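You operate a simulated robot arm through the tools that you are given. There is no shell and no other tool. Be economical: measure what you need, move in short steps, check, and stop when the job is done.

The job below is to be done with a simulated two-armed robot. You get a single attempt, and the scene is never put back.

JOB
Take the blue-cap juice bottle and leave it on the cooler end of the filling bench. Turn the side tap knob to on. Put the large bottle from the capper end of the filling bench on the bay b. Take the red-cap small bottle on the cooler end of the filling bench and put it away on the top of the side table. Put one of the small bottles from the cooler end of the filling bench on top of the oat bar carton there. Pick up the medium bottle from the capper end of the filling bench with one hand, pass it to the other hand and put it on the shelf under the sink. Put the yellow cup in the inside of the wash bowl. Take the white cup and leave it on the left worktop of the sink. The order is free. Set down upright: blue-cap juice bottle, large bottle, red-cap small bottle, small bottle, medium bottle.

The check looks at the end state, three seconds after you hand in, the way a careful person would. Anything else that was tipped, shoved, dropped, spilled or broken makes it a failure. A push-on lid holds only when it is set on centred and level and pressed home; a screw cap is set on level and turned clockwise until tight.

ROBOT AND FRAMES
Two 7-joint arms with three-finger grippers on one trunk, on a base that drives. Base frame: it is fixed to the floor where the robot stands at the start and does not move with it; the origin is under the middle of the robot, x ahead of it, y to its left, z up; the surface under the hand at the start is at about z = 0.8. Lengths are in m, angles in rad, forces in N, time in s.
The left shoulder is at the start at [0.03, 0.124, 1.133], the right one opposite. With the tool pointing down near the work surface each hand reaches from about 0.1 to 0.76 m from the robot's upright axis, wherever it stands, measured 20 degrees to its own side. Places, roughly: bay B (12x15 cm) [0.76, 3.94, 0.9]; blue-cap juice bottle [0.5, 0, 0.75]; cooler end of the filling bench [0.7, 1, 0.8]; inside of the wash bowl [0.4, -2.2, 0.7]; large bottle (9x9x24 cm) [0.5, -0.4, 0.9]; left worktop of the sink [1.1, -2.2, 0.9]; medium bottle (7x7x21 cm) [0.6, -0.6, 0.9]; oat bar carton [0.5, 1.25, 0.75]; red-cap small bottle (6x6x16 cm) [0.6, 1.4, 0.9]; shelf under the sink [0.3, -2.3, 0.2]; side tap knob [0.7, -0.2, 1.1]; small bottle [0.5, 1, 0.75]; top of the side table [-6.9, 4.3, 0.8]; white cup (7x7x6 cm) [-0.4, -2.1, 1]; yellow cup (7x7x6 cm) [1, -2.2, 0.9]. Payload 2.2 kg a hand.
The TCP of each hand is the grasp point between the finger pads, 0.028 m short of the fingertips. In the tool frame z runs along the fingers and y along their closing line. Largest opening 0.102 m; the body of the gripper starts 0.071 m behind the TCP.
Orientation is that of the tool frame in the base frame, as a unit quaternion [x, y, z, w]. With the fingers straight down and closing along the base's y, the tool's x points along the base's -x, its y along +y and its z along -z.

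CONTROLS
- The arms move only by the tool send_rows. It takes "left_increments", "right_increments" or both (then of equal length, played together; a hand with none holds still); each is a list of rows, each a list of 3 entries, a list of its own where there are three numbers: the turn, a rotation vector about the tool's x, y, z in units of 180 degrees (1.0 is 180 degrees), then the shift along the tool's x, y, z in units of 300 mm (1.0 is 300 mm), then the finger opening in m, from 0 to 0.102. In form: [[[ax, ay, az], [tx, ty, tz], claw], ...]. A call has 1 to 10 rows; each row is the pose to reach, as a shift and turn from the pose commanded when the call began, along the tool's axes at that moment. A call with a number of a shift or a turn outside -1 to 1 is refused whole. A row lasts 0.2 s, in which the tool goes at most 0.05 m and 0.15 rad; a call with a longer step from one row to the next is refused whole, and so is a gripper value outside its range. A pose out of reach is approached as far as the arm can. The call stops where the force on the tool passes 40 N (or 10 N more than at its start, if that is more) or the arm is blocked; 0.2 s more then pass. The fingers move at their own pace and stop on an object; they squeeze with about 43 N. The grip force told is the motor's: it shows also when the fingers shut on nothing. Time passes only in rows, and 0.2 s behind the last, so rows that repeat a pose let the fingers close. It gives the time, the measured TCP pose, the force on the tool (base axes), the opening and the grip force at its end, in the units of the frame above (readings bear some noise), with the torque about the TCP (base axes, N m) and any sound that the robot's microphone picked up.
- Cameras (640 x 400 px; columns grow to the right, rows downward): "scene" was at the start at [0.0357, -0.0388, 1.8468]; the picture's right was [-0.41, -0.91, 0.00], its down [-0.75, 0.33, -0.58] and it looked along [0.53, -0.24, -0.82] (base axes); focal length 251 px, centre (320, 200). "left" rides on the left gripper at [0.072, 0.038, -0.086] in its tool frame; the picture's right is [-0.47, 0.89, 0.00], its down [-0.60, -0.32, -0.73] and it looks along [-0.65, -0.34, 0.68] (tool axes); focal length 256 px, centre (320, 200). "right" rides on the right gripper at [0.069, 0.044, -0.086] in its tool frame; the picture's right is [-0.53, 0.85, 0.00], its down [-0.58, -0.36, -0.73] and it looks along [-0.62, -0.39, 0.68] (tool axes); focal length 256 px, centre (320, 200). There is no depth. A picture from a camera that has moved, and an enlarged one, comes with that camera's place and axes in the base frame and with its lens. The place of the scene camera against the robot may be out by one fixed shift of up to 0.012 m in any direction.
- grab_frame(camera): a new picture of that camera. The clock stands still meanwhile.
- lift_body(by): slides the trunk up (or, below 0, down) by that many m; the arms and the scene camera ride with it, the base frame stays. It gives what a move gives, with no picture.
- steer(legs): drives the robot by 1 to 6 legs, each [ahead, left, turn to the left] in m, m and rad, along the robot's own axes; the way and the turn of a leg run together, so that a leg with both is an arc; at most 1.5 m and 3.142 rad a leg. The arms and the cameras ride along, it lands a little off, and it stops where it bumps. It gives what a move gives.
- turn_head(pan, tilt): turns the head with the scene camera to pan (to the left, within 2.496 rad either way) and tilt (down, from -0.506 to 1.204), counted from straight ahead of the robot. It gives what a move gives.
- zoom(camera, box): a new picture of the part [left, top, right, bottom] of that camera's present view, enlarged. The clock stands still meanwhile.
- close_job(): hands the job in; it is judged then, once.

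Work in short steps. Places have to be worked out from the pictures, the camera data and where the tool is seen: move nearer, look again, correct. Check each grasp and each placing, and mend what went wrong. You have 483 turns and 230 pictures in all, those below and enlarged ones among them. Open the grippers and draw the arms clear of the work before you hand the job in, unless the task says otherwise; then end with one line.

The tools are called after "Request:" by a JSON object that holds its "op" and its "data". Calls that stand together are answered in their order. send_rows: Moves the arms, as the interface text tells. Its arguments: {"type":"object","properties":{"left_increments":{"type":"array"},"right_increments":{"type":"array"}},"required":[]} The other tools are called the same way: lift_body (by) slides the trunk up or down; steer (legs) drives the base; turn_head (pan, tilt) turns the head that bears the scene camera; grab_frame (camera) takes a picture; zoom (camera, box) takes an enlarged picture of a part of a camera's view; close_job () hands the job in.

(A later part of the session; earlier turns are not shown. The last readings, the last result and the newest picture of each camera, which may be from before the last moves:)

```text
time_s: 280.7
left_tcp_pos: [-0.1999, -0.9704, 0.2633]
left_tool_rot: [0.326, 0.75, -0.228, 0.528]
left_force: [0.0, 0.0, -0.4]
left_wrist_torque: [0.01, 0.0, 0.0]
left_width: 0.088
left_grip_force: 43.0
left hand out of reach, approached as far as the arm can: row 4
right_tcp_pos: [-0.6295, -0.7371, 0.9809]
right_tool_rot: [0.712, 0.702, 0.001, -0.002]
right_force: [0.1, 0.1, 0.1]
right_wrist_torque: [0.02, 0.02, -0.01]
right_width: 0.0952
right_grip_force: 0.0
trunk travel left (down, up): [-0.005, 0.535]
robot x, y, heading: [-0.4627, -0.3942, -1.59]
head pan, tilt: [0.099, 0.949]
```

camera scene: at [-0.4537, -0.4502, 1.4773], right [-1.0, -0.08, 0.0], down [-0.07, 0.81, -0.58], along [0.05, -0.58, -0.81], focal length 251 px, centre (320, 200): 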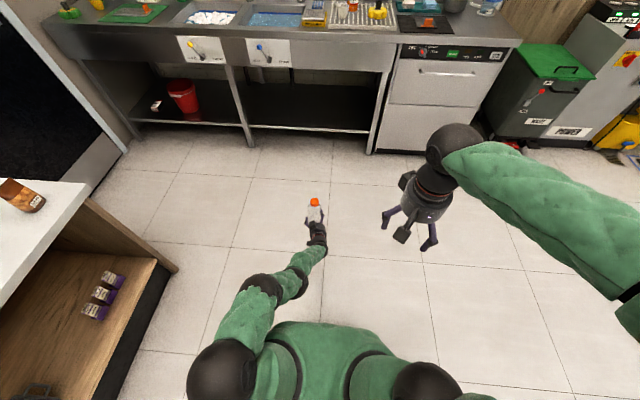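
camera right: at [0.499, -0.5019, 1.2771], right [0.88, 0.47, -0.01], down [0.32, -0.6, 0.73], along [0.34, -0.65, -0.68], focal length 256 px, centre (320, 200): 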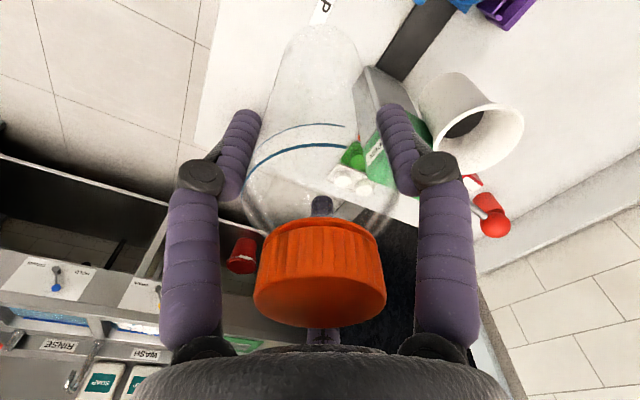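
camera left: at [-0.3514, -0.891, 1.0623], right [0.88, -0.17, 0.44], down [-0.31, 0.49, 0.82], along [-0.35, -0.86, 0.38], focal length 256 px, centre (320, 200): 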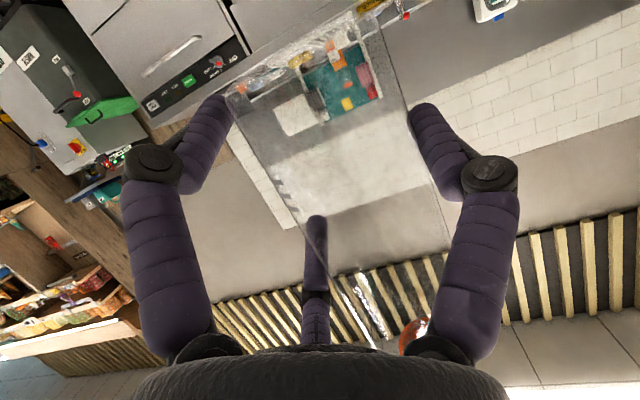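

Pulled-in and yawed pose gets to z≈0.263. Raise to ~0.33 for travel, rotate the robot right 0.42 rad, drive toward the shelf and look.

Request:
{"op": "send_rows", "data": {"left_increments": [[[0, 0, 0], [-0.1, 0, -0.036], 0.06], [[0, 0, 0], [-0.22, 0, -0.08], 0.06]]}}

Request:
{"op": "steer", "data": {"legs": [[0, 0, -0.42], [0.55, 0.55, 0]]}}

Request:
{"op": "turn_head", "data": {"pan": 0.4, "tilt": 0.7}}

Request:
{"op": "grab_frame", "data": {"camera": "scene"}}

Request:
{"op": "grab_frame", "data": {"camera": "left"}}

```text
time_s: 281.3
left_tcp_pos: [-0.1995, -0.9693, 0.3327]
left_tool_rot: [0.327, 0.751, -0.228, 0.527]
left_force: [-1.1, -0.1, -0.5]
left_wrist_torque: [-0.04, -0.01, 0.01]
left_width: 0.0876
left_grip_force: 42.4
right_tcp_pos: [-0.6312, -0.7369, 0.9814]
right_tool_rot: [0.713, 0.702, 0.001, -0.003]
right_force: [-0.4, 0.4, -0.5]
right_wrist_torque: [-0.01, 0.01, 0.0]
right_width: 0.0949
right_grip_force: 0.1
trunk travel left (down, up): [-0.005, 0.535]
robot x, y, heading: [-0.4569, -0.3972, -1.59]
head pan, tilt: [0.099, 0.949]
```

```text
time_s: 286.7
left_tcp_pos: [-0.178, -1.7568, 0.3324]
left_tool_rot: [0.47, 0.669, -0.33, 0.471]
left_force: [-0.4, 0.3, -0.2]
left_wrist_torque: [-0.03, -0.01, 0.03]
left_width: 0.0875
left_grip_force: 43.0
right_tcp_pos: [-0.482, -1.3707, 0.98]
right_tool_rot: [0.839, 0.543, 0.001, -0.003]
right_force: [-0.6, -0.5, 0.4]
right_wrist_torque: [0.01, -0.01, 0.05]
right_width: 0.0952
right_grip_force: 0.0
trunk travel left (down, up): [-0.005, 0.535]
robot x, y, heading: [-0.1884, -1.1294, -1.995]
head pan, tilt: [0.099, 0.949]
```

```text
time_s: 287.5
left_tcp_pos: [-0.1774, -1.7557, 0.3322]
left_tool_rot: [0.471, 0.669, -0.33, 0.471]
left_force: [-0.7, -0.3, -0.4]
left_wrist_torque: [-0.01, 0.0, 0.01]
left_width: 0.088
left_grip_force: 43.1
right_tcp_pos: [-0.4806, -1.3711, 0.9799]
right_tool_rot: [0.839, 0.544, 0.002, -0.002]
right_force: [0.6, -0.2, 0.4]
right_wrist_torque: [0.01, 0.03, 0.03]
right_width: 0.095
right_grip_force: 0.1
trunk travel left (down, up): [-0.005, 0.535]
robot x, y, heading: [-0.191, -1.1288, -1.995]
head pan, tilt: [0.4, 0.7]
```

```text
95 pictures are left
camera scene: at [-0.1798, -1.1953, 1.497], right [-1.0, 0.03, 0.0], down [0.02, 0.64, -0.76], along [-0.02, -0.76, -0.64], focal length 251 px, centre (320, 200)
```

scene: 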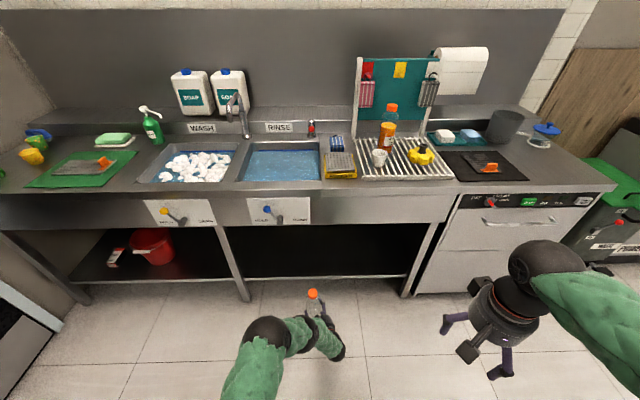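

```text
94 pictures are left
camera left: at [-0.1782, -1.6446, 0.2942], right [0.89, 0.15, 0.44], down [-0.46, 0.35, 0.82], along [-0.03, -0.93, 0.38], focal length 256 px, centre (320, 200)
```

left: 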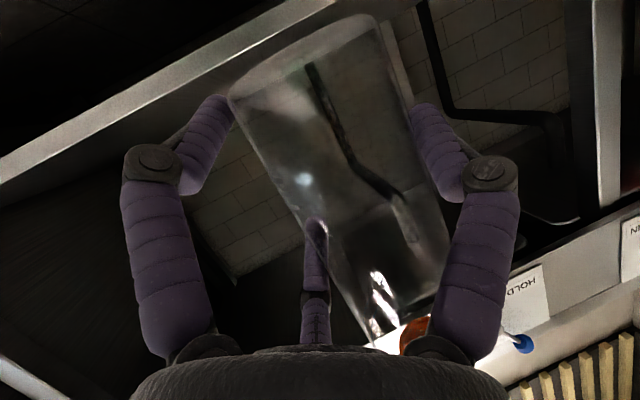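

Shelf edge ≈ y −2.00, z ≈ 0.227. Bottle base is at ~0.28 — clear. Drive straight toward −y by 0.33 m so the bottle enters over the shelf.

Request:
{"op": "steer", "data": {"legs": [[0.304, 0.138, 0]]}}

Request:
{"op": "grab_frame", "data": {"camera": "left"}}

Request:
{"op": "turn_head", "data": {"pan": 0.4, "tilt": 1.0}}

Request:
{"op": "grab_frame", "data": {"camera": "scene"}}

```text
time_s: 289.7
left_tcp_pos: [-0.1775, -2.09, 0.334]
left_tool_rot: [0.47, 0.669, -0.33, 0.471]
left_force: [0.7, -0.1, -0.7]
left_wrist_torque: [0.03, 0.03, -0.01]
left_width: 0.088
left_grip_force: 42.7
right_tcp_pos: [-0.4795, -1.7046, 0.9807]
right_tool_rot: [0.839, 0.544, 0.001, -0.003]
right_force: [-0.7, -0.5, 0.0]
right_wrist_torque: [0.0, 0.01, -0.01]
right_width: 0.0949
right_grip_force: 0.0
trunk travel left (down, up): [-0.005, 0.535]
robot x, y, heading: [-0.1867, -1.4616, -1.993]
head pan, tilt: [0.4, 0.7]
```

```text
93 pictures are left
camera left: at [-0.1776, -1.9781, 0.294], right [0.89, 0.15, 0.44], down [-0.46, 0.35, 0.82], along [-0.03, -0.93, 0.38], focal length 256 px, centre (320, 200)
```

left: 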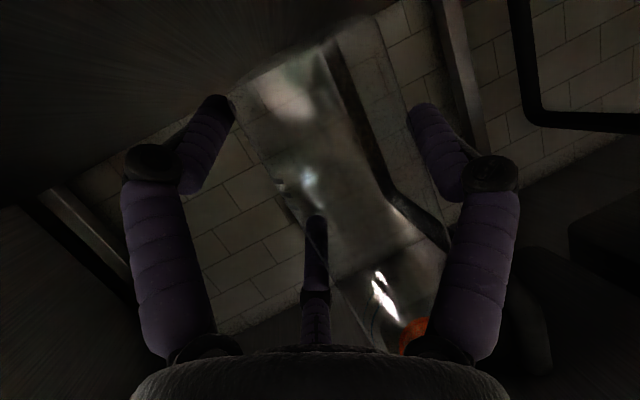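

```text
time_s: 290.5
left_tcp_pos: [-0.1772, -2.0903, 0.333]
left_tool_rot: [0.471, 0.669, -0.33, 0.471]
left_force: [-0.6, 0.5, 0.4]
left_wrist_torque: [0.0, 0.04, 0.0]
left_width: 0.0879
left_grip_force: 43.1
right_tcp_pos: [-0.481, -1.705, 0.9797]
right_tool_rot: [0.839, 0.544, 0.002, -0.002]
right_force: [0.6, -0.2, 0.6]
right_wrist_torque: [0.04, 0.0, 0.0]
right_width: 0.0948
right_grip_force: 0.0
trunk travel left (down, up): [-0.005, 0.535]
robot x, y, heading: [-0.1901, -1.4651, -1.99]
head pan, tilt: [0.4, 1.0]
```

```text
92 pictures are left
camera scene: at [-0.1787, -1.5137, 1.4737], right [-1.0, 0.03, 0.0], down [0.02, 0.84, -0.54], along [-0.01, -0.54, -0.84], focal length 251 px, centre (320, 200)
```

scene: 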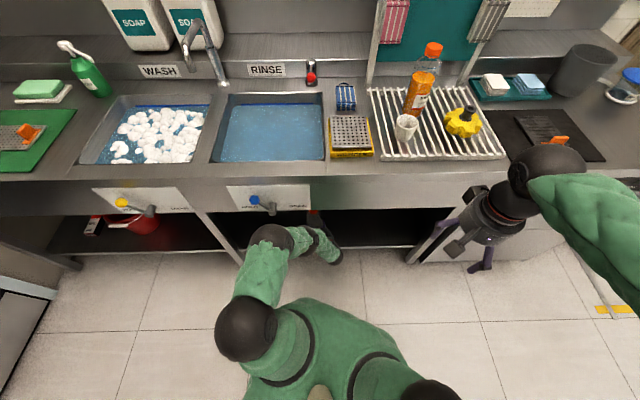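

Bottle is over the shelf. Lower vertically toward contact.

Request:
{"op": "send_rows", "data": {"left_increments": [[[0, 0, 0], [0.05, 0, 0.018], 0.06], [[0, 0, 0], [0.1, 0, 0.036], 0.06], [[0, 0, 0], [0.14, 0, 0.05], 0.06]]}}

```text
time_s: 291.3
left_tcp_pos: [-0.1772, -2.0911, 0.2888]
left_tool_rot: [0.47, 0.67, -0.33, 0.47]
left_force: [-0.4, 0.1, -0.3]
left_wrist_torque: [-0.02, 0.01, 0.02]
left_width: 0.0879
left_grip_force: 42.6
right_tcp_pos: [-0.4805, -1.7052, 0.9808]
right_tool_rot: [0.84, 0.543, 0.001, -0.003]
right_force: [-1.3, -0.8, 0.2]
right_wrist_torque: [0.01, 0.01, 0.01]
right_width: 0.095
right_grip_force: 0.1
trunk travel left (down, up): [-0.005, 0.535]
robot x, y, heading: [-0.1877, -1.4619, -1.992]
head pan, tilt: [0.4, 1.0]
```

Request:
{"op": "send_rows", "data": {"left_increments": [[[0, 0, 0], [0.012, 0, 0.004], 0.06], [[0, 0, 0], [0.024, 0, 0.008], 0.06], [[0, 0, 0], [0.036, 0, 0.012], 0.06]]}}

```text
time_s: 292.1
left_tcp_pos: [-0.1781, -2.0914, 0.2798]
left_tool_rot: [0.47, 0.667, -0.334, 0.472]
left_force: [-1.4, 7.4, 17.2]
left_wrist_torque: [0.2, 0.46, -0.09]
left_width: 0.088
left_grip_force: 42.8
right_tcp_pos: [-0.4797, -1.7037, 0.9813]
right_tool_rot: [0.839, 0.544, 0.001, -0.003]
right_force: [0.2, -0.3, -0.1]
right_wrist_torque: [-0.01, -0.04, 0.01]
right_width: 0.0951
right_grip_force: 0.1
trunk travel left (down, up): [-0.005, 0.535]
robot x, y, heading: [-0.1857, -1.4627, -1.994]
head pan, tilt: [0.4, 1.0]
```

Contact at z≈0.280. Ease up, open fully, recentre 2 mm sideways and withdraw backwards along the horizontal.

Request:
{"op": "send_rows", "data": {"left_increments": [[[0, 0, 0], [-0.006, 0, -0.002], 0.06], [[0, 0, 0], [-0.006, 0, -0.002], 0.09], [[0, 0, 0], [-0.006, -0.003, -0.002], 0.096], [[0, 0, 0], [-0.006, -0.006, -0.002], 0.102], [[0, 0, 0], [-0.006, -0.006, -0.002], 0.102]]}}

Request:
{"op": "grab_frame", "data": {"camera": "left"}}

```text
time_s: 293.3
left_tcp_pos: [-0.1792, -2.0897, 0.2768]
left_tool_rot: [0.471, 0.669, -0.33, 0.47]
left_force: [0.6, -0.5, 0.7]
left_wrist_torque: [-0.02, -0.06, 0.02]
left_width: 0.1021
left_grip_force: 0.1
right_tcp_pos: [-0.4796, -1.7045, 0.9801]
right_tool_rot: [0.839, 0.544, 0.002, -0.003]
right_force: [-0.1, 0.0, 0.5]
right_wrist_torque: [0.01, 0.02, 0.03]
right_width: 0.0949
right_grip_force: 0.0
trunk travel left (down, up): [-0.005, 0.535]
robot x, y, heading: [-0.1852, -1.4628, -2.002]
head pan, tilt: [0.4, 1.0]
```

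```text
91 pictures are left
camera left: at [-0.1794, -1.9774, 0.2399], right [0.89, 0.15, 0.44], down [-0.46, 0.35, 0.82], along [-0.03, -0.93, 0.38], focal length 256 px, centre (320, 200)
```

left: 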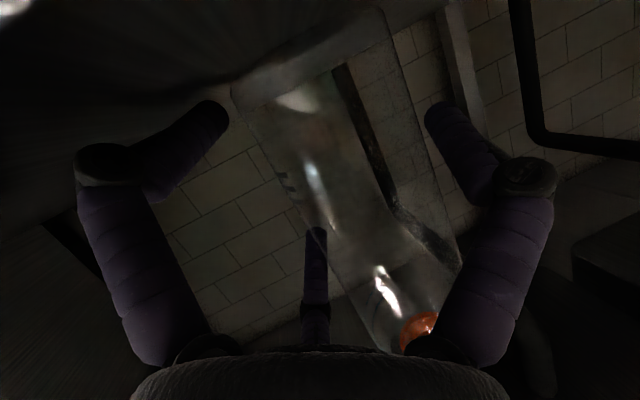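

Withdraw backwards gently.

Request:
{"op": "send_rows", "data": {"left_increments": [[[0, 0, 0], [0.017, 0, -0.047], 0.102], [[0, 0, 0], [0.034, 0, -0.094], 0.102], [[0, 0, 0], [0.068, 0, -0.188], 0.102], [[0, 0, 0], [0.102, 0, -0.282], 0.102], [[0, 0, 0], [0.136, 0, -0.376], 0.102]]}}

Request:
{"op": "grab_frame", "data": {"camera": "left"}}

```text
time_s: 294.5
left_tcp_pos: [-0.2213, -1.9774, 0.2777]
left_tool_rot: [0.472, 0.67, -0.329, 0.47]
left_force: [0.3, -0.2, 0.4]
left_wrist_torque: [0.02, 0.03, -0.01]
left_width: 0.1019
left_grip_force: 0.0
right_tcp_pos: [-0.4801, -1.7045, 0.98]
right_tool_rot: [0.839, 0.544, 0.002, -0.003]
right_force: [-0.4, -0.1, -0.9]
right_wrist_torque: [-0.01, 0.0, 0.0]
right_width: 0.0951
right_grip_force: 0.0
trunk travel left (down, up): [-0.005, 0.535]
robot x, y, heading: [-0.1887, -1.4605, -1.99]
head pan, tilt: [0.4, 1.0]
```

```text
90 pictures are left
camera left: at [-0.2203, -1.8645, 0.2401], right [0.89, 0.15, 0.44], down [-0.46, 0.35, 0.82], along [-0.03, -0.93, 0.38], focal length 256 px, centre (320, 200)
```

left: 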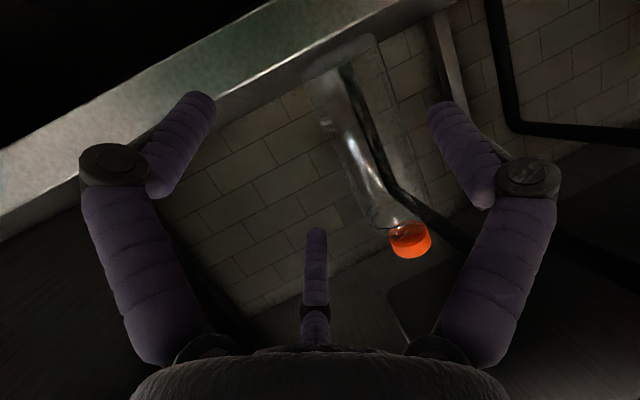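

Medium bottle stands on the shelf. Back the robot away from the sink, face it squarely and raise the trunk.

Request:
{"op": "steer", "data": {"legs": [[-0.456, -0.206, 0], [0, 0, 0.42]]}}

Request:
{"op": "lift_body", "data": {"by": 0.37}}

Request:
{"op": "turn_head", "data": {"pan": 0.0, "tilt": 0.65}}

Request:
{"op": "grab_frame", "data": {"camera": "scene"}}

```text
time_s: 298.7
left_tcp_pos: [-0.0067, -1.4471, 0.2777]
left_tool_rot: [0.322, 0.752, -0.226, 0.529]
left_force: [-0.7, -0.2, -0.3]
left_wrist_torque: [0.01, 0.0, -0.01]
left_width: 0.1019
left_grip_force: 0.1
right_tcp_pos: [-0.3544, -1.3019, 0.9799]
right_tool_rot: [0.709, 0.705, 0.0, -0.003]
right_force: [-0.6, 0.2, 0.1]
right_wrist_torque: [0.0, -0.06, -0.01]
right_width: 0.0951
right_grip_force: 0.0
trunk travel left (down, up): [-0.005, 0.535]
robot x, y, heading: [-0.1853, -0.9632, -1.579]
head pan, tilt: [0.4, 1.0]
```

```text
time_s: 302.3
left_tcp_pos: [-0.0053, -1.4482, 0.6488]
left_tool_rot: [0.323, 0.752, -0.226, 0.528]
left_force: [0.1, -0.3, -0.5]
left_wrist_torque: [0.01, 0.0, 0.0]
left_width: 0.1021
left_grip_force: 0.0
right_tcp_pos: [-0.3551, -1.3041, 1.3503]
right_tool_rot: [0.709, 0.705, 0.001, -0.003]
right_force: [-0.3, 0.3, 0.1]
right_wrist_torque: [0.01, 0.01, 0.03]
right_width: 0.0951
right_grip_force: 0.1
trunk travel left (down, up): [-0.375, 0.165]
robot x, y, heading: [-0.185, -0.9635, -1.574]
head pan, tilt: [0.4, 1.0]
```

```text
time_s: 303.1
left_tcp_pos: [-0.0049, -1.4482, 0.6488]
left_tool_rot: [0.323, 0.752, -0.226, 0.528]
left_force: [0.4, -0.2, 0.6]
left_wrist_torque: [0.0, 0.0, -0.01]
left_width: 0.1023
left_grip_force: 0.0
right_tcp_pos: [-0.3536, -1.3039, 1.3505]
right_tool_rot: [0.708, 0.706, 0.001, -0.002]
right_force: [0.0, 0.5, 0.1]
right_wrist_torque: [0.02, 0.04, 0.01]
right_width: 0.0953
right_grip_force: 0.1
trunk travel left (down, up): [-0.375, 0.165]
robot x, y, heading: [-0.1859, -0.9699, -1.582]
head pan, tilt: [0.0, 0.649]
```

```text
89 pictures are left
camera scene: at [-0.187, -1.0294, 1.8713], right [-1.0, 0.01, 0.0], down [0.0, 0.61, -0.8], along [-0.01, -0.8, -0.61], focal length 251 px, centre (320, 200)
```

scene: 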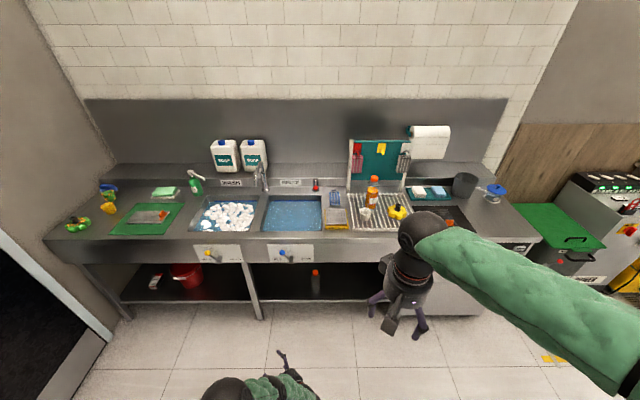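

Bottle visible standing under the sink. Bring the left hand up and back to tool-down so it is out of the way.

Request:
{"op": "send_rows", "data": {"left_increments": [[[0, 0.039, 0], [-0.094, 0, -0.034], 0.1], [[0, 0.078, 0], [-0.188, 0, -0.068], 0.1], [[0, 0.117, 0], [-0.282, 0, -0.102], 0.1], [[0, 0.156, 0], [-0.376, 0, -0.136], 0.1], [[0, 0.195, 0], [-0.47, 0, -0.17], 0.1], [[0, 0.234, 0], [-0.564, 0, -0.204], 0.1], [[0, 0.273, 0], [-0.658, 0, -0.238], 0.1], [[0, 0.312, 0], [-0.752, 0, -0.272], 0.1], [[0, 0.351, 0], [-0.846, 0, -0.306], 0.1], [[0, 0.39, 0], [-0.94, 0, -0.34], 0.1]]}}

Request:
{"op": "send_rows", "data": {"left_increments": [[[0, 0, 0.04], [0.08, 0, -0.1], 0.1], [[0, 0, 0.08], [0.16, 0, -0.2], 0.1], [[0, 0, 0.12], [0.24, 0, -0.3], 0.1], [[0, 0, 0.16], [0.32, 0, -0.4], 0.1], [[0, 0, 0.2], [0.4, 0, -0.5], 0.1], [[0, 0, 0.24], [0.5, 0, -0.6], 0.1]]}}

```text
time_s: 305.3
left_tcp_pos: [-0.0067, -1.4472, 0.9486]
left_tool_rot: [0.393, 0.919, 0.0, 0.0]
left_force: [-0.6, 0.1, 0.2]
left_wrist_torque: [0.02, 0.03, 0.01]
left_width: 0.0997
left_grip_force: 0.2
right_tcp_pos: [-0.3527, -1.3037, 1.3508]
right_tool_rot: [0.709, 0.705, 0.001, -0.004]
right_force: [0.2, -0.1, 0.4]
right_wrist_torque: [-0.01, 0.06, 0.0]
right_width: 0.0952
right_grip_force: 0.1
trunk travel left (down, up): [-0.375, 0.165]
robot x, y, heading: [-0.1863, -0.9625, -1.577]
head pan, tilt: [0.0, 0.649]
```

```text
time_s: 306.7
left_tcp_pos: [-0.1105, -1.3371, 1.13]
left_tool_rot: [0.705, 0.709, 0.001, 0.001]
left_force: [0.6, 0.0, 0.7]
left_wrist_torque: [-0.03, -0.01, -0.07]
left_width: 0.1001
left_grip_force: 0.1
right_tcp_pos: [-0.3547, -1.3021, 1.3513]
right_tool_rot: [0.709, 0.705, 0.0, -0.002]
right_force: [1.3, -0.3, 0.9]
right_wrist_torque: [-0.01, -0.04, -0.03]
right_width: 0.095
right_grip_force: 0.2
trunk travel left (down, up): [-0.375, 0.165]
robot x, y, heading: [-0.1847, -0.9653, -1.579]
head pan, tilt: [0.0, 0.649]
```

Both arms are up. Now approach the sink near the dish rack for the white cup and look closely.

Request:
{"op": "steer", "data": {"legs": [[0.47, -0.1, 0.008]]}}

Request:
{"op": "turn_head", "data": {"pan": -0.3, "tilt": 0.9}}

Request:
{"op": "grab_frame", "data": {"camera": "scene"}}

Request:
{"op": "grab_frame", "data": {"camera": "right"}}

```text
time_s: 309.6
left_tcp_pos: [-0.205, -1.8048, 1.1288]
left_tool_rot: [0.7, 0.714, 0.001, 0.0]
left_force: [0.7, -0.9, -0.3]
left_wrist_torque: [0.0, 0.02, -0.03]
left_width: 0.1
left_grip_force: 0.1
right_tcp_pos: [-0.4489, -1.7716, 1.3518]
right_tool_rot: [0.704, 0.71, 0.0, -0.003]
right_force: [0.5, 0.1, 0.1]
right_wrist_torque: [0.05, -0.01, -0.02]
right_width: 0.0949
right_grip_force: 0.0
trunk travel left (down, up): [-0.375, 0.165]
robot x, y, heading: [-0.2869, -1.4278, -1.567]
head pan, tilt: [0.0, 0.649]
```

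```text
time_s: 310.4
left_tcp_pos: [-0.2059, -1.8051, 1.1293]
left_tool_rot: [0.7, 0.714, 0.001, -0.001]
left_force: [-0.5, 0.4, 0.7]
left_wrist_torque: [-0.05, 0.02, 0.03]
left_width: 0.0999
left_grip_force: 0.0
right_tcp_pos: [-0.4507, -1.7713, 1.3509]
right_tool_rot: [0.705, 0.71, 0.001, -0.003]
right_force: [-0.2, 0.2, 0.1]
right_wrist_torque: [-0.01, -0.02, -0.01]
right_width: 0.0948
right_grip_force: 0.0
trunk travel left (down, up): [-0.375, 0.165]
robot x, y, heading: [-0.2867, -1.424, -1.57]
head pan, tilt: [-0.3, 0.901]
```

```text
88 pictures are left
camera scene: at [-0.3089, -1.4806, 1.8509], right [-0.96, 0.29, 0.0], down [0.23, 0.75, -0.62], along [-0.18, -0.59, -0.78], focal length 251 px, centre (320, 200)
```

scene: 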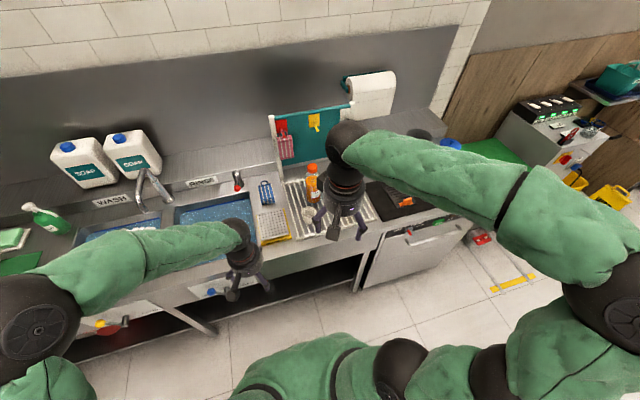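

```text
87 pictures are left
camera right: at [-0.406, -1.7031, 1.4363], right [0.85, -0.53, -0.01], down [-0.36, -0.58, 0.73], along [-0.39, -0.62, -0.68], focal length 256 px, centre (320, 200)
```

right: 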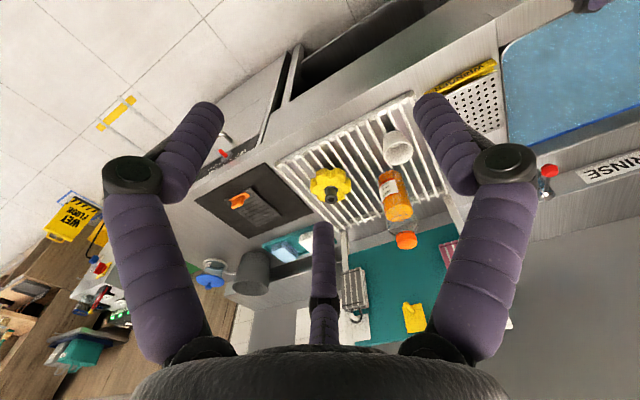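

White cup ≈ (-0.44,-2.07), juice bottle ≈ (-0.49,-2.18) behind it. Bring the right hand above the cup, rotated so no finger faces the bottle.

Request:
{"op": "send_rows", "data": {"right_increments": [[[0, 0, 0.02], [-0.13, 0.005, 0.06], 0.085], [[0, 0, 0.04], [-0.26, 0.01, 0.12], 0.085], [[0, 0, 0.06], [-0.39, 0.015, 0.18], 0.085], [[0, 0, 0.08], [-0.52, 0.02, 0.24], 0.085], [[0, 0, 0.1], [-0.65, 0.025, 0.3], 0.085], [[0, 0, 0.12], [-0.78, 0.03, 0.36], 0.085], [[0, 0, 0.145], [-0.88, 0.035, 0.45], 0.085], [[0, 0, 0.167], [-0.95, 0.035, 0.58], 0.085]]}}

Request:
{"op": "grab_frame", "data": {"camera": "right"}}

```text
time_s: 312.2
left_tcp_pos: [-0.2057, -1.8064, 1.1289]
left_tool_rot: [0.7, 0.714, 0.001, -0.001]
left_force: [0.4, -0.2, 0.0]
left_wrist_torque: [0.02, -0.02, 0.0]
left_width: 0.0998
left_grip_force: 0.0
right_tcp_pos: [-0.4387, -2.0564, 1.173]
right_tool_rot: [0.865, 0.502, 0.0, -0.003]
right_force: [0.2, -0.5, 0.3]
right_wrist_torque: [0.02, -0.01, 0.02]
right_width: 0.085
right_grip_force: 0.1
trunk travel left (down, up): [-0.375, 0.165]
robot x, y, heading: [-0.2851, -1.4302, -1.563]
head pan, tilt: [-0.3, 0.901]
```

```text
86 pictures are left
camera right: at [-0.3655, -2.0195, 1.2594], right [0.47, -0.88, -0.01], down [-0.6, -0.32, 0.73], along [-0.65, -0.34, -0.68], focal length 256 px, centre (320, 200)
```

right: 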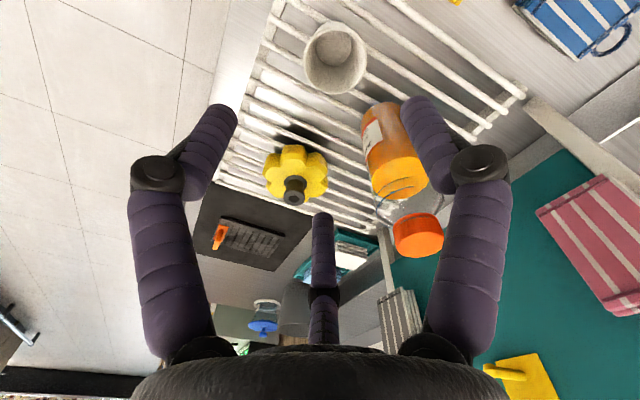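

Cup rim ≈ (-0.434,-2.073). Adjust and descend to z≈1.09 for a second look.

Request:
{"op": "send_rows", "data": {"right_increments": [[[0, 0, 0], [-0.038, 0.041, 0.06], 0.085], [[0, 0, 0], [-0.038, 0.041, 0.18], 0.085], [[0, 0, 0], [-0.038, 0.041, 0.27], 0.085]]}}

Request:
{"op": "grab_frame", "data": {"camera": "right"}}

```text
time_s: 313.0
left_tcp_pos: [-0.2061, -1.8062, 1.1292]
left_tool_rot: [0.701, 0.714, 0.001, 0.0]
left_force: [0.4, 0.1, 0.6]
left_wrist_torque: [0.01, -0.03, -0.03]
left_width: 0.0998
left_grip_force: 0.1
right_tcp_pos: [-0.4339, -2.07, 1.0923]
right_tool_rot: [0.864, 0.503, 0.0, -0.003]
right_force: [0.1, -0.6, -0.1]
right_wrist_torque: [-0.01, 0.01, -0.02]
right_width: 0.0848
right_grip_force: 0.1
trunk travel left (down, up): [-0.375, 0.165]
robot x, y, heading: [-0.2811, -1.4334, -1.57]
head pan, tilt: [-0.3, 0.901]
```

```text
85 pictures are left
camera right: at [-0.3607, -2.034, 1.1781], right [0.47, -0.88, -0.01], down [-0.6, -0.32, 0.73], along [-0.65, -0.34, -0.68], focal length 256 px, centre (320, 200)
```

right: 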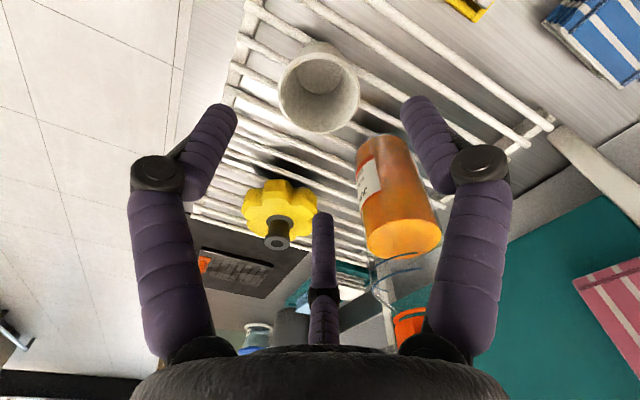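

Request:
{"op": "zoom", "data": {"camera": "scene", "box": [270, 150, 390, 250]}}

Request:
{"op": "zoom", "data": {"camera": "right", "box": [240, 20, 400, 160]}}

```text
4.00 times, centred on (330, 200) of scene
camera zoom: at [-0.3089, -1.482, 1.8509], right [-0.96, 0.29, 0.0], down [0.23, 0.75, -0.62], along [-0.18, -0.59, -0.78], focal length 1004 px, centre (280, 200)
```

zoom: 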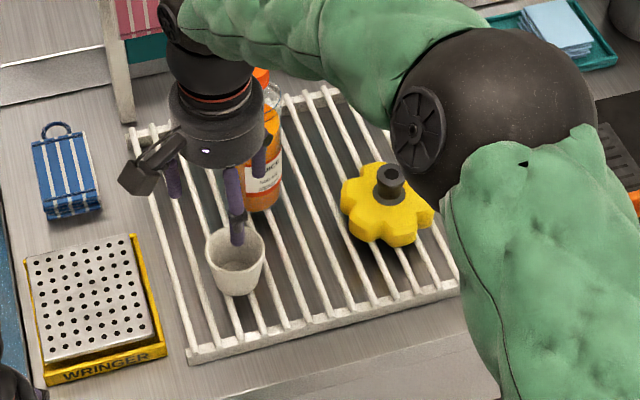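

```text
2.86 times, centred on (320, 90) of right
camera zoom: at [-0.3607, -2.034, 1.1781], right [0.47, -0.88, -0.01], down [-0.6, -0.32, 0.73], along [-0.65, -0.34, -0.68], focal length 731 px, centre (320, 514)
```

zoom: 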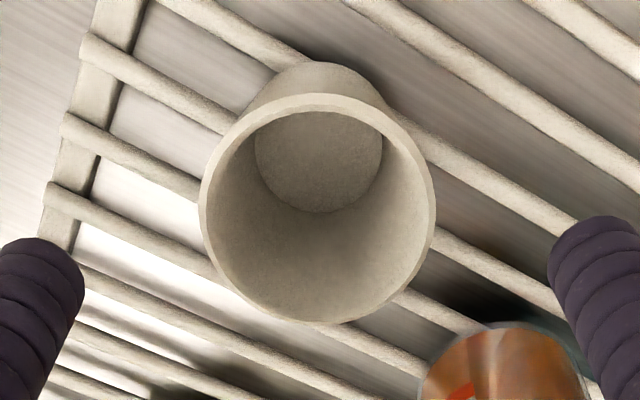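

Cup centre ≈ (-0.438,-2.077), rim z≈0.98. Descend around it to z≈0.963 and close.

Request:
{"op": "send_rows", "data": {"right_increments": [[[0, 0, 0], [-0.027, 0, 0.1], 0.085], [[0, 0, 0], [-0.027, 0, 0.22], 0.085], [[0, 0, 0], [-0.027, 0, 0.33], 0.085]]}}

Request:
{"op": "grab_frame", "data": {"camera": "right"}}

```text
time_s: 313.8
left_tcp_pos: [-0.2053, -1.8054, 1.1293]
left_tool_rot: [0.7, 0.714, 0.0, 0.0]
left_force: [0.3, -0.7, -0.6]
left_wrist_torque: [0.02, 0.02, -0.03]
left_width: 0.0997
left_grip_force: 0.0
right_tcp_pos: [-0.4377, -2.0783, 0.994]
right_tool_rot: [0.865, 0.502, 0.0, -0.003]
right_force: [-0.9, -0.3, 1.1]
right_wrist_torque: [0.03, 0.01, 0.03]
right_width: 0.085
right_grip_force: 0.0
trunk travel left (down, up): [-0.375, 0.165]
robot x, y, heading: [-0.2864, -1.4254, -1.569]
head pan, tilt: [-0.3, 0.901]
```

```text
82 pictures are left
camera right: at [-0.3645, -2.0419, 1.0795], right [0.47, -0.88, -0.01], down [-0.6, -0.32, 0.73], along [-0.65, -0.34, -0.68], focal length 256 px, centre (320, 200)
```

right: 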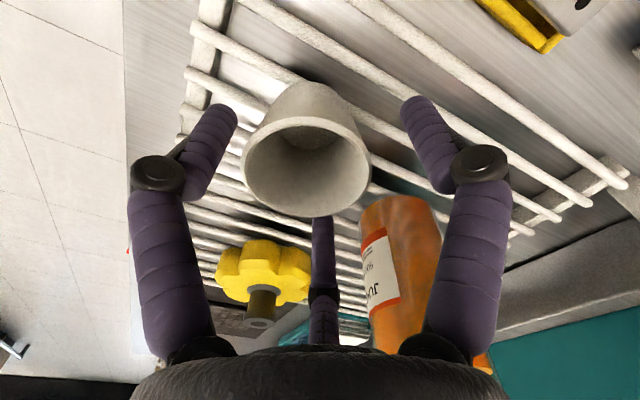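

Cup is ~7 mm off to one side; correct, descend 3 cm and close.

Request:
{"op": "send_rows", "data": {"right_increments": [[[0, 0, 0], [0.012, -0.02, 0.0], 0.085], [[0, 0, 0], [0.012, -0.02, 0.05], 0.085], [[0, 0, 0], [0.012, -0.02, 0.1], 0.085], [[0, 0, 0], [0.012, -0.02, 0.1], 0.07], [[0, 0, 0], [0.012, -0.02, 0.1], 0.055], [[0, 0, 0], [0.012, -0.02, 0.1], 0.04], [[0, 0, 0], [0.012, -0.02, 0.1], 0.04]]}}

Request:
{"op": "grab_frame", "data": {"camera": "right"}}

```text
time_s: 315.4
left_tcp_pos: [-0.2056, -1.8045, 1.1287]
left_tool_rot: [0.7, 0.714, 0.001, -0.001]
left_force: [0.0, 0.3, 0.7]
left_wrist_torque: [0.0, 0.02, -0.01]
left_width: 0.1001
left_grip_force: 0.1
right_tcp_pos: [-0.4414, -2.0724, 0.964]
right_tool_rot: [0.865, 0.503, 0.001, -0.003]
right_force: [-0.5, -0.4, -0.7]
right_wrist_torque: [0.02, -0.05, 0.01]
right_width: 0.0617
right_grip_force: 43.4
trunk travel left (down, up): [-0.375, 0.165]
robot x, y, heading: [-0.2879, -1.4292, -1.567]
head pan, tilt: [-0.3, 0.901]
```

```text
81 pictures are left
camera right: at [-0.3682, -2.0344, 1.0501], right [0.47, -0.88, -0.01], down [-0.6, -0.32, 0.73], along [-0.65, -0.34, -0.68], focal length 256 px, centre (320, 200)
```

right: 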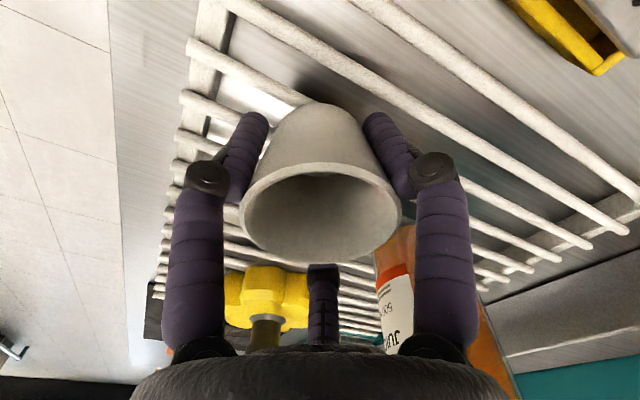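

Gripped. Lift straight up and check.

Request:
{"op": "send_rows", "data": {"right_increments": [[[0, 0, 0], [0, 0, -0.06], 0.04], [[0, 0, 0], [0, 0, -0.15], 0.04], [[0, 0, 0], [0, 0, -0.3], 0.04], [[0, 0, 0], [0, 0, -0.45], 0.04], [[0, 0, 0], [0, 0, -0.6], 0.04], [[0, 0, 0], [0, 0, -0.75], 0.04], [[0, 0, 0], [0, 0, -0.9], 0.04]]}}

Request:
{"op": "grab_frame", "data": {"camera": "right"}}

```text
time_s: 317.0
left_tcp_pos: [-0.2049, -1.8033, 1.1291]
left_tool_rot: [0.7, 0.714, 0.0, 0.0]
left_force: [-0.7, 1.7, -0.1]
left_wrist_torque: [-0.01, 0.0, 0.02]
left_width: 0.1
left_grip_force: 0.1
right_tcp_pos: [-0.4387, -2.0716, 1.2356]
right_tool_rot: [0.864, 0.503, 0.0, -0.004]
right_force: [0.5, 0.2, -1.6]
right_wrist_torque: [0.01, 0.02, 0.01]
right_width: 0.0614
right_grip_force: 43.0
trunk travel left (down, up): [-0.375, 0.165]
robot x, y, heading: [-0.2847, -1.429, -1.569]
head pan, tilt: [-0.3, 0.901]
```

```text
80 pictures are left
camera right: at [-0.3663, -2.035, 1.3209], right [0.47, -0.88, -0.01], down [-0.6, -0.33, 0.73], along [-0.65, -0.34, -0.68], focal length 256 px, centre (320, 200)
```

right: 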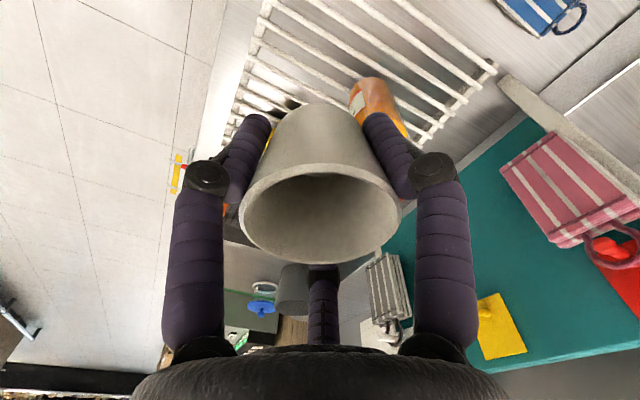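

White cup held. Retract slightly, drive left along the sink, then look at the left worktop.

Request:
{"op": "steer", "data": {"legs": [[-0.12, 0, 0], [0, 0.9, 0]]}}

Request:
{"op": "turn_head", "data": {"pan": 0.25, "tilt": 0.75}}

Request:
{"op": "grab_frame", "data": {"camera": "scene"}}

```text
time_s: 322.6
left_tcp_pos: [0.6929, -1.6862, 1.1288]
left_tool_rot: [0.703, 0.711, 0.0, -0.001]
left_force: [-0.6, 0.4, 0.0]
left_wrist_torque: [-0.02, -0.01, -0.01]
left_width: 0.0998
left_grip_force: 0.0
right_tcp_pos: [0.4572, -1.9527, 1.2353]
right_tool_rot: [0.867, 0.499, -0.001, -0.002]
right_force: [-0.2, 0.4, -1.5]
right_wrist_torque: [0.01, 0.02, -0.01]
right_width: 0.0608
right_grip_force: 42.4
trunk travel left (down, up): [-0.375, 0.165]
robot x, y, heading: [0.6165, -1.3084, -1.575]
head pan, tilt: [-0.3, 0.901]
```

```text
time_s: 323.5
left_tcp_pos: [0.6933, -1.6859, 1.1303]
left_tool_rot: [0.703, 0.711, 0.0, -0.001]
left_force: [0.5, 0.5, 0.6]
left_wrist_torque: [-0.01, 0.01, 0.0]
left_width: 0.0998
left_grip_force: 0.0
right_tcp_pos: [0.4569, -1.953, 1.2345]
right_tool_rot: [0.866, 0.5, 0.001, -0.003]
right_force: [-0.3, -1.1, -0.6]
right_wrist_torque: [-0.03, 0.01, -0.02]
right_width: 0.0606
right_grip_force: 42.9
trunk travel left (down, up): [-0.375, 0.165]
robot x, y, heading: [0.6166, -1.3102, -1.569]
head pan, tilt: [0.25, 0.75]
```

```text
79 pictures are left
camera scene: at [0.6351, -1.3699, 1.8628], right [-0.97, -0.24, 0.0], down [-0.17, 0.66, -0.73], along [0.18, -0.71, -0.68], focal length 251 px, centre (320, 200)
```

scene: 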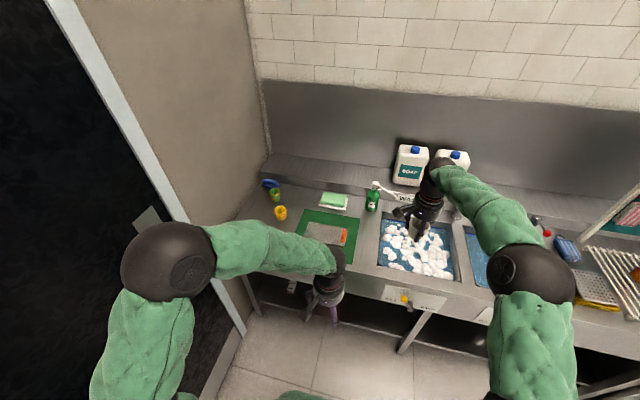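

Request:
{"op": "zoom", "data": {"camera": "scene", "box": [230, 150, 470, 310]}}

```text
2.50 times, centred on (350, 230) of scene
camera zoom: at [0.6351, -1.3699, 1.8628], right [-0.97, -0.24, 0.0], down [-0.17, 0.66, -0.73], along [0.18, -0.71, -0.68], focal length 627 px, centre (245, 125)
```

zoom: 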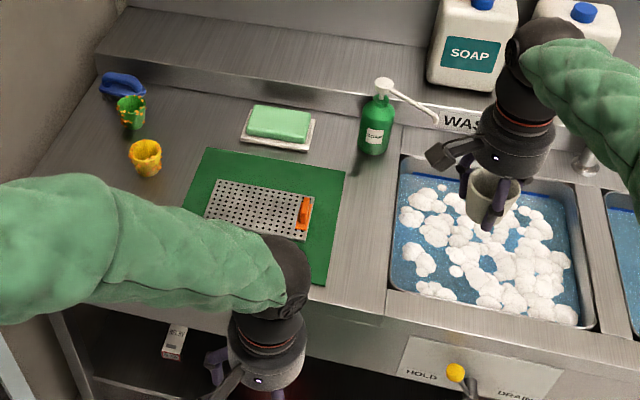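

Left worktop: free spot near (1.0,-2.06). I'll rotate the robot left ~50° so the right hand faces that corner and the left arm stays in open space, then move closer.

Request:
{"op": "steer", "data": {"legs": [[0, 0, 0.87], [0.19, -0.165, 0]]}}

Request:
{"op": "turn_head", "data": {"pan": -0.4, "tilt": 0.9}}

Request:
{"op": "grab_frame", "data": {"camera": "scene"}}

Request:
{"op": "grab_frame", "data": {"camera": "right"}}

```text
time_s: 327.6
left_tcp_pos: [0.9901, -1.7424, 1.1281]
left_tool_rot: [0.34, 0.94, 0.0, -0.001]
left_force: [0.4, 0.0, 0.1]
left_wrist_torque: [0.01, 0.0, -0.04]
left_width: 0.0999
left_grip_force: 0.1
right_tcp_pos: [1.0389, -2.0954, 1.234]
right_tool_rot: [0.578, 0.816, -0.001, -0.003]
right_force: [0.3, -0.2, 0.2]
right_wrist_torque: [-0.03, 0.01, 0.06]
right_width: 0.0603
right_grip_force: 43.1
trunk travel left (down, up): [-0.375, 0.165]
robot x, y, heading: [0.6524, -1.5574, -0.708]
head pan, tilt: [0.25, 0.75]
```

```text
time_s: 328.6
left_tcp_pos: [0.9901, -1.742, 1.1288]
left_tool_rot: [0.34, 0.94, 0.001, -0.001]
left_force: [-0.7, -0.2, 0.1]
left_wrist_torque: [0.05, 0.01, -0.01]
left_width: 0.1002
left_grip_force: 0.0
right_tcp_pos: [1.0385, -2.093, 1.2357]
right_tool_rot: [0.577, 0.817, -0.002, -0.003]
right_force: [-0.6, -0.1, -0.3]
right_wrist_torque: [0.01, -0.01, 0.02]
right_width: 0.06
right_grip_force: 42.9
trunk travel left (down, up): [-0.375, 0.165]
robot x, y, heading: [0.6524, -1.5543, -0.709]
head pan, tilt: [-0.4, 0.901]
```

```text
77 pictures are left
camera scene: at [0.6634, -1.6147, 1.8509], right [-0.9, -0.45, 0.0], down [-0.35, 0.7, -0.62], along [0.28, -0.56, -0.78], focal length 251 px, centre (320, 200)
```

scene: 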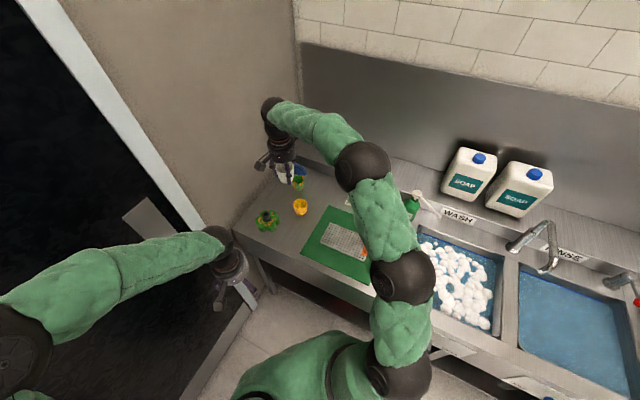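

```text
76 pictures are left
camera right: at [1.0581, -2.0161, 1.3203], right [0.97, -0.22, -0.01], down [-0.15, -0.67, 0.73], along [-0.17, -0.71, -0.68], focal length 256 px, centre (320, 200)
```

right: 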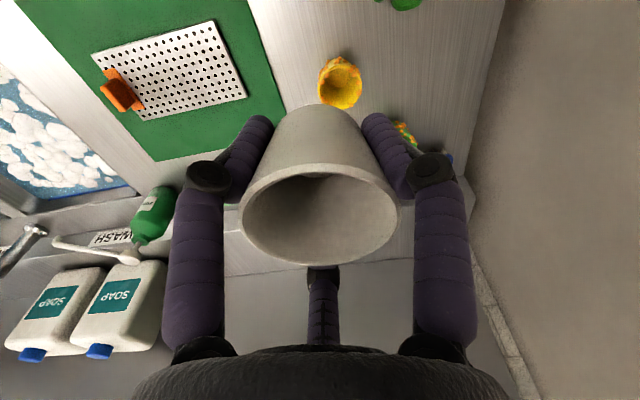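

Target spot (1.01,-2.05). Shift there and descend to z≈0.99.

Request:
{"op": "send_rows", "data": {"right_increments": [[[0, 0, 0], [0.15, -0.04, 0.0], 0.04], [[0, 0, 0], [0.167, -0.042, 0.15], 0.04], [[0, 0, 0], [0.167, -0.042, 0.3], 0.04], [[0, 0, 0], [0.167, -0.042, 0.45], 0.04], [[0, 0, 0], [0.167, -0.042, 0.6], 0.04], [[0, 0, 0], [0.167, -0.042, 0.72], 0.04], [[0, 0, 0], [0.167, -0.042, 0.8], 0.04]]}}

Request:
{"op": "zoom", "data": {"camera": "scene", "box": [230, 150, 390, 280]}}

Request:
{"op": "grab_frame", "data": {"camera": "right"}}

```text
time_s: 330.2
left_tcp_pos: [0.9897, -1.7419, 1.1295]
left_tool_rot: [0.34, 0.94, 0.0, -0.001]
left_force: [-0.3, -0.1, -0.5]
left_wrist_torque: [0.02, -0.01, 0.03]
left_width: 0.1001
left_grip_force: 0.0
right_tcp_pos: [1.0083, -2.0514, 0.9929]
right_tool_rot: [0.577, 0.816, -0.002, -0.003]
right_force: [-0.4, -0.5, -0.5]
right_wrist_torque: [0.03, -0.02, 0.02]
right_width: 0.0597
right_grip_force: 42.7
trunk travel left (down, up): [-0.375, 0.165]
robot x, y, heading: [0.6518, -1.5595, -0.706]
head pan, tilt: [-0.4, 0.901]
```

```text
3.08 times, centred on (310, 215) of scene
camera zoom: at [0.6638, -1.6152, 1.8509], right [-0.9, -0.44, 0.0], down [-0.35, 0.7, -0.62], along [0.28, -0.56, -0.78], focal length 772 px, centre (351, 154)
```

zoom: 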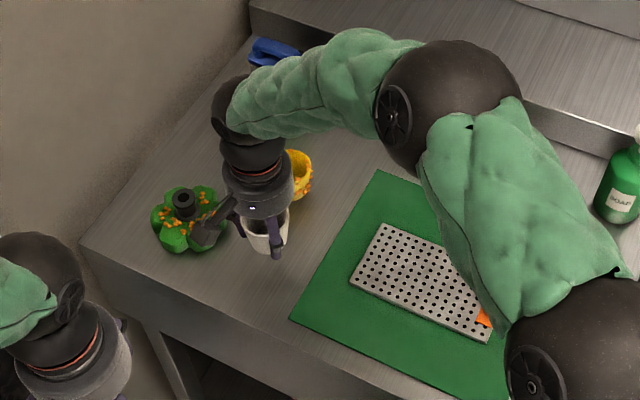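

```text
74 pictures are left
camera right: at [1.0281, -1.9731, 1.0798], right [0.97, -0.22, -0.01], down [-0.15, -0.67, 0.73], along [-0.17, -0.71, -0.68], focal length 256 px, centre (320, 200)
```

right: 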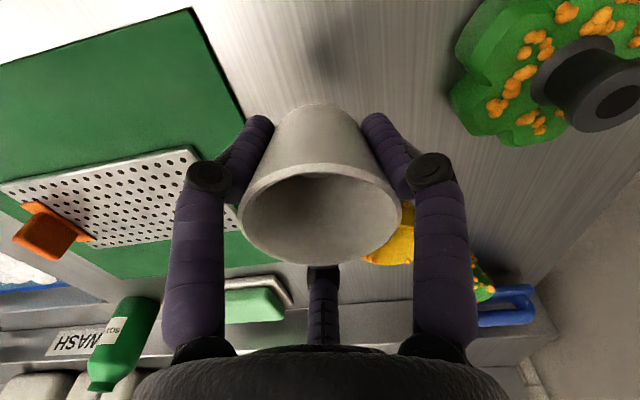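

Spot is clear. Lower slowly to contact.

Request:
{"op": "send_rows", "data": {"right_increments": [[[0, 0, 0], [0, 0, 0.04], 0.04], [[0, 0, 0], [0, 0, 0.08], 0.04], [[0, 0, 0], [0, 0, 0.11], 0.04], [[0, 0, 0], [0, 0, 0.13], 0.04]]}}

```text
time_s: 331.2
left_tcp_pos: [0.9887, -1.742, 1.1291]
left_tool_rot: [0.341, 0.94, 0.0, -0.001]
left_force: [-0.1, 0.0, 0.2]
left_wrist_torque: [0.0, 0.01, -0.02]
left_width: 0.1
left_grip_force: 0.1
right_tcp_pos: [1.0079, -2.0501, 0.9567]
right_tool_rot: [0.578, 0.816, -0.001, -0.003]
right_force: [0.2, 0.4, -0.1]
right_wrist_torque: [0.0, -0.02, 0.0]
right_width: 0.06
right_grip_force: 42.5
trunk travel left (down, up): [-0.375, 0.165]
robot x, y, heading: [0.6496, -1.556, -0.712]
head pan, tilt: [-0.4, 0.901]
```

Request:
{"op": "send_rows", "data": {"right_increments": [[[0, 0, 0], [0, 0, 0.01], 0.04], [[0, 0, 0], [0, 0, 0.02], 0.04], [[0, 0, 0], [0, 0, 0.03], 0.04], [[0, 0, 0], [0, 0, 0.04], 0.04]]}}

```text
time_s: 332.2
left_tcp_pos: [0.9897, -1.7417, 1.1288]
left_tool_rot: [0.339, 0.941, 0.0, -0.001]
left_force: [0.6, -0.1, 0.3]
left_wrist_torque: [-0.04, 0.02, -0.02]
left_width: 0.1
left_grip_force: 0.0
right_tcp_pos: [1.009, -2.0514, 0.9433]
right_tool_rot: [0.578, 0.816, 0.0, -0.002]
right_force: [0.3, -0.5, -0.1]
right_wrist_torque: [0.0, -0.02, -0.01]
right_width: 0.0596
right_grip_force: 43.4
trunk travel left (down, up): [-0.375, 0.165]
robot x, y, heading: [0.6504, -1.5541, -0.711]
head pan, tilt: [-0.4, 0.901]
```

Request:
{"op": "send_rows", "data": {"right_increments": [[[0, 0, 0], [0, 0, 0.01], 0.04], [[0, 0, 0], [0, 0, 0.018], 0.04], [[0, 0, 0], [0, 0, 0.026], 0.04]]}}

Request:
{"op": "zoom", "data": {"camera": "scene", "box": [270, 190, 330, 240]}}

```text
time_s: 333.0
left_tcp_pos: [0.9891, -1.7419, 1.1284]
left_tool_rot: [0.341, 0.94, -0.001, -0.001]
left_force: [-0.7, -0.9, 0.2]
left_wrist_torque: [-0.01, -0.02, 0.02]
left_width: 0.1001
left_grip_force: 0.0
right_tcp_pos: [1.0079, -2.0503, 0.9358]
right_tool_rot: [0.578, 0.816, -0.001, -0.002]
right_force: [0.2, -0.9, -0.4]
right_wrist_torque: [0.03, 0.04, -0.02]
right_width: 0.0597
right_grip_force: 42.7
trunk travel left (down, up): [-0.375, 0.165]
robot x, y, heading: [0.6543, -1.5574, -0.71]
head pan, tilt: [-0.4, 0.901]
```

```text
8.00 times, centred on (300, 215) of scene
camera zoom: at [0.6633, -1.6144, 1.8509], right [-0.9, -0.44, 0.0], down [-0.35, 0.7, -0.62], along [0.28, -0.56, -0.78], focal length 2007 px, centre (480, 80)
```

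zoom: 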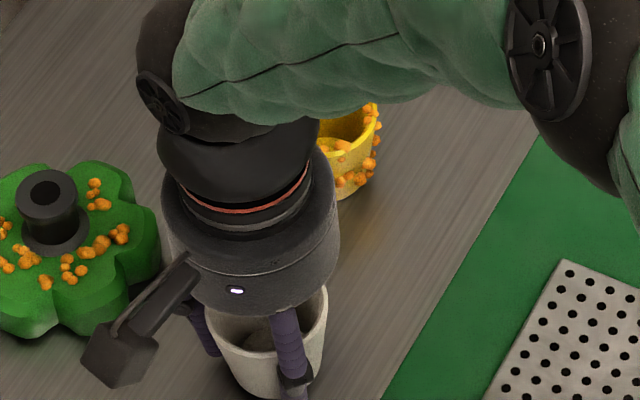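

Request:
{"op": "send_rows", "data": {"right_increments": [[[0, 0, 0], [0, 0, 0.01], 0.04], [[0, 0, 0], [0, 0, 0.02], 0.04], [[0, 0, 0], [0, 0, 0.028], 0.04]]}}

```text
time_s: 333.8
left_tcp_pos: [0.9884, -1.7403, 1.1302]
left_tool_rot: [0.341, 0.94, 0.001, 0.0]
left_force: [0.2, -0.5, 0.2]
left_wrist_torque: [0.01, 0.05, -0.01]
left_width: 0.0999
left_grip_force: 0.1
right_tcp_pos: [1.0086, -2.051, 0.9316]
right_tool_rot: [0.578, 0.816, -0.002, 0.0]
right_force: [-3.7, 3.1, 20.3]
right_wrist_torque: [0.03, -0.22, -0.03]
right_width: 0.0596
right_grip_force: 43.2
trunk travel left (down, up): [-0.375, 0.165]
robot x, y, heading: [0.6491, -1.5555, -0.71]
head pan, tilt: [-0.4, 0.901]
```

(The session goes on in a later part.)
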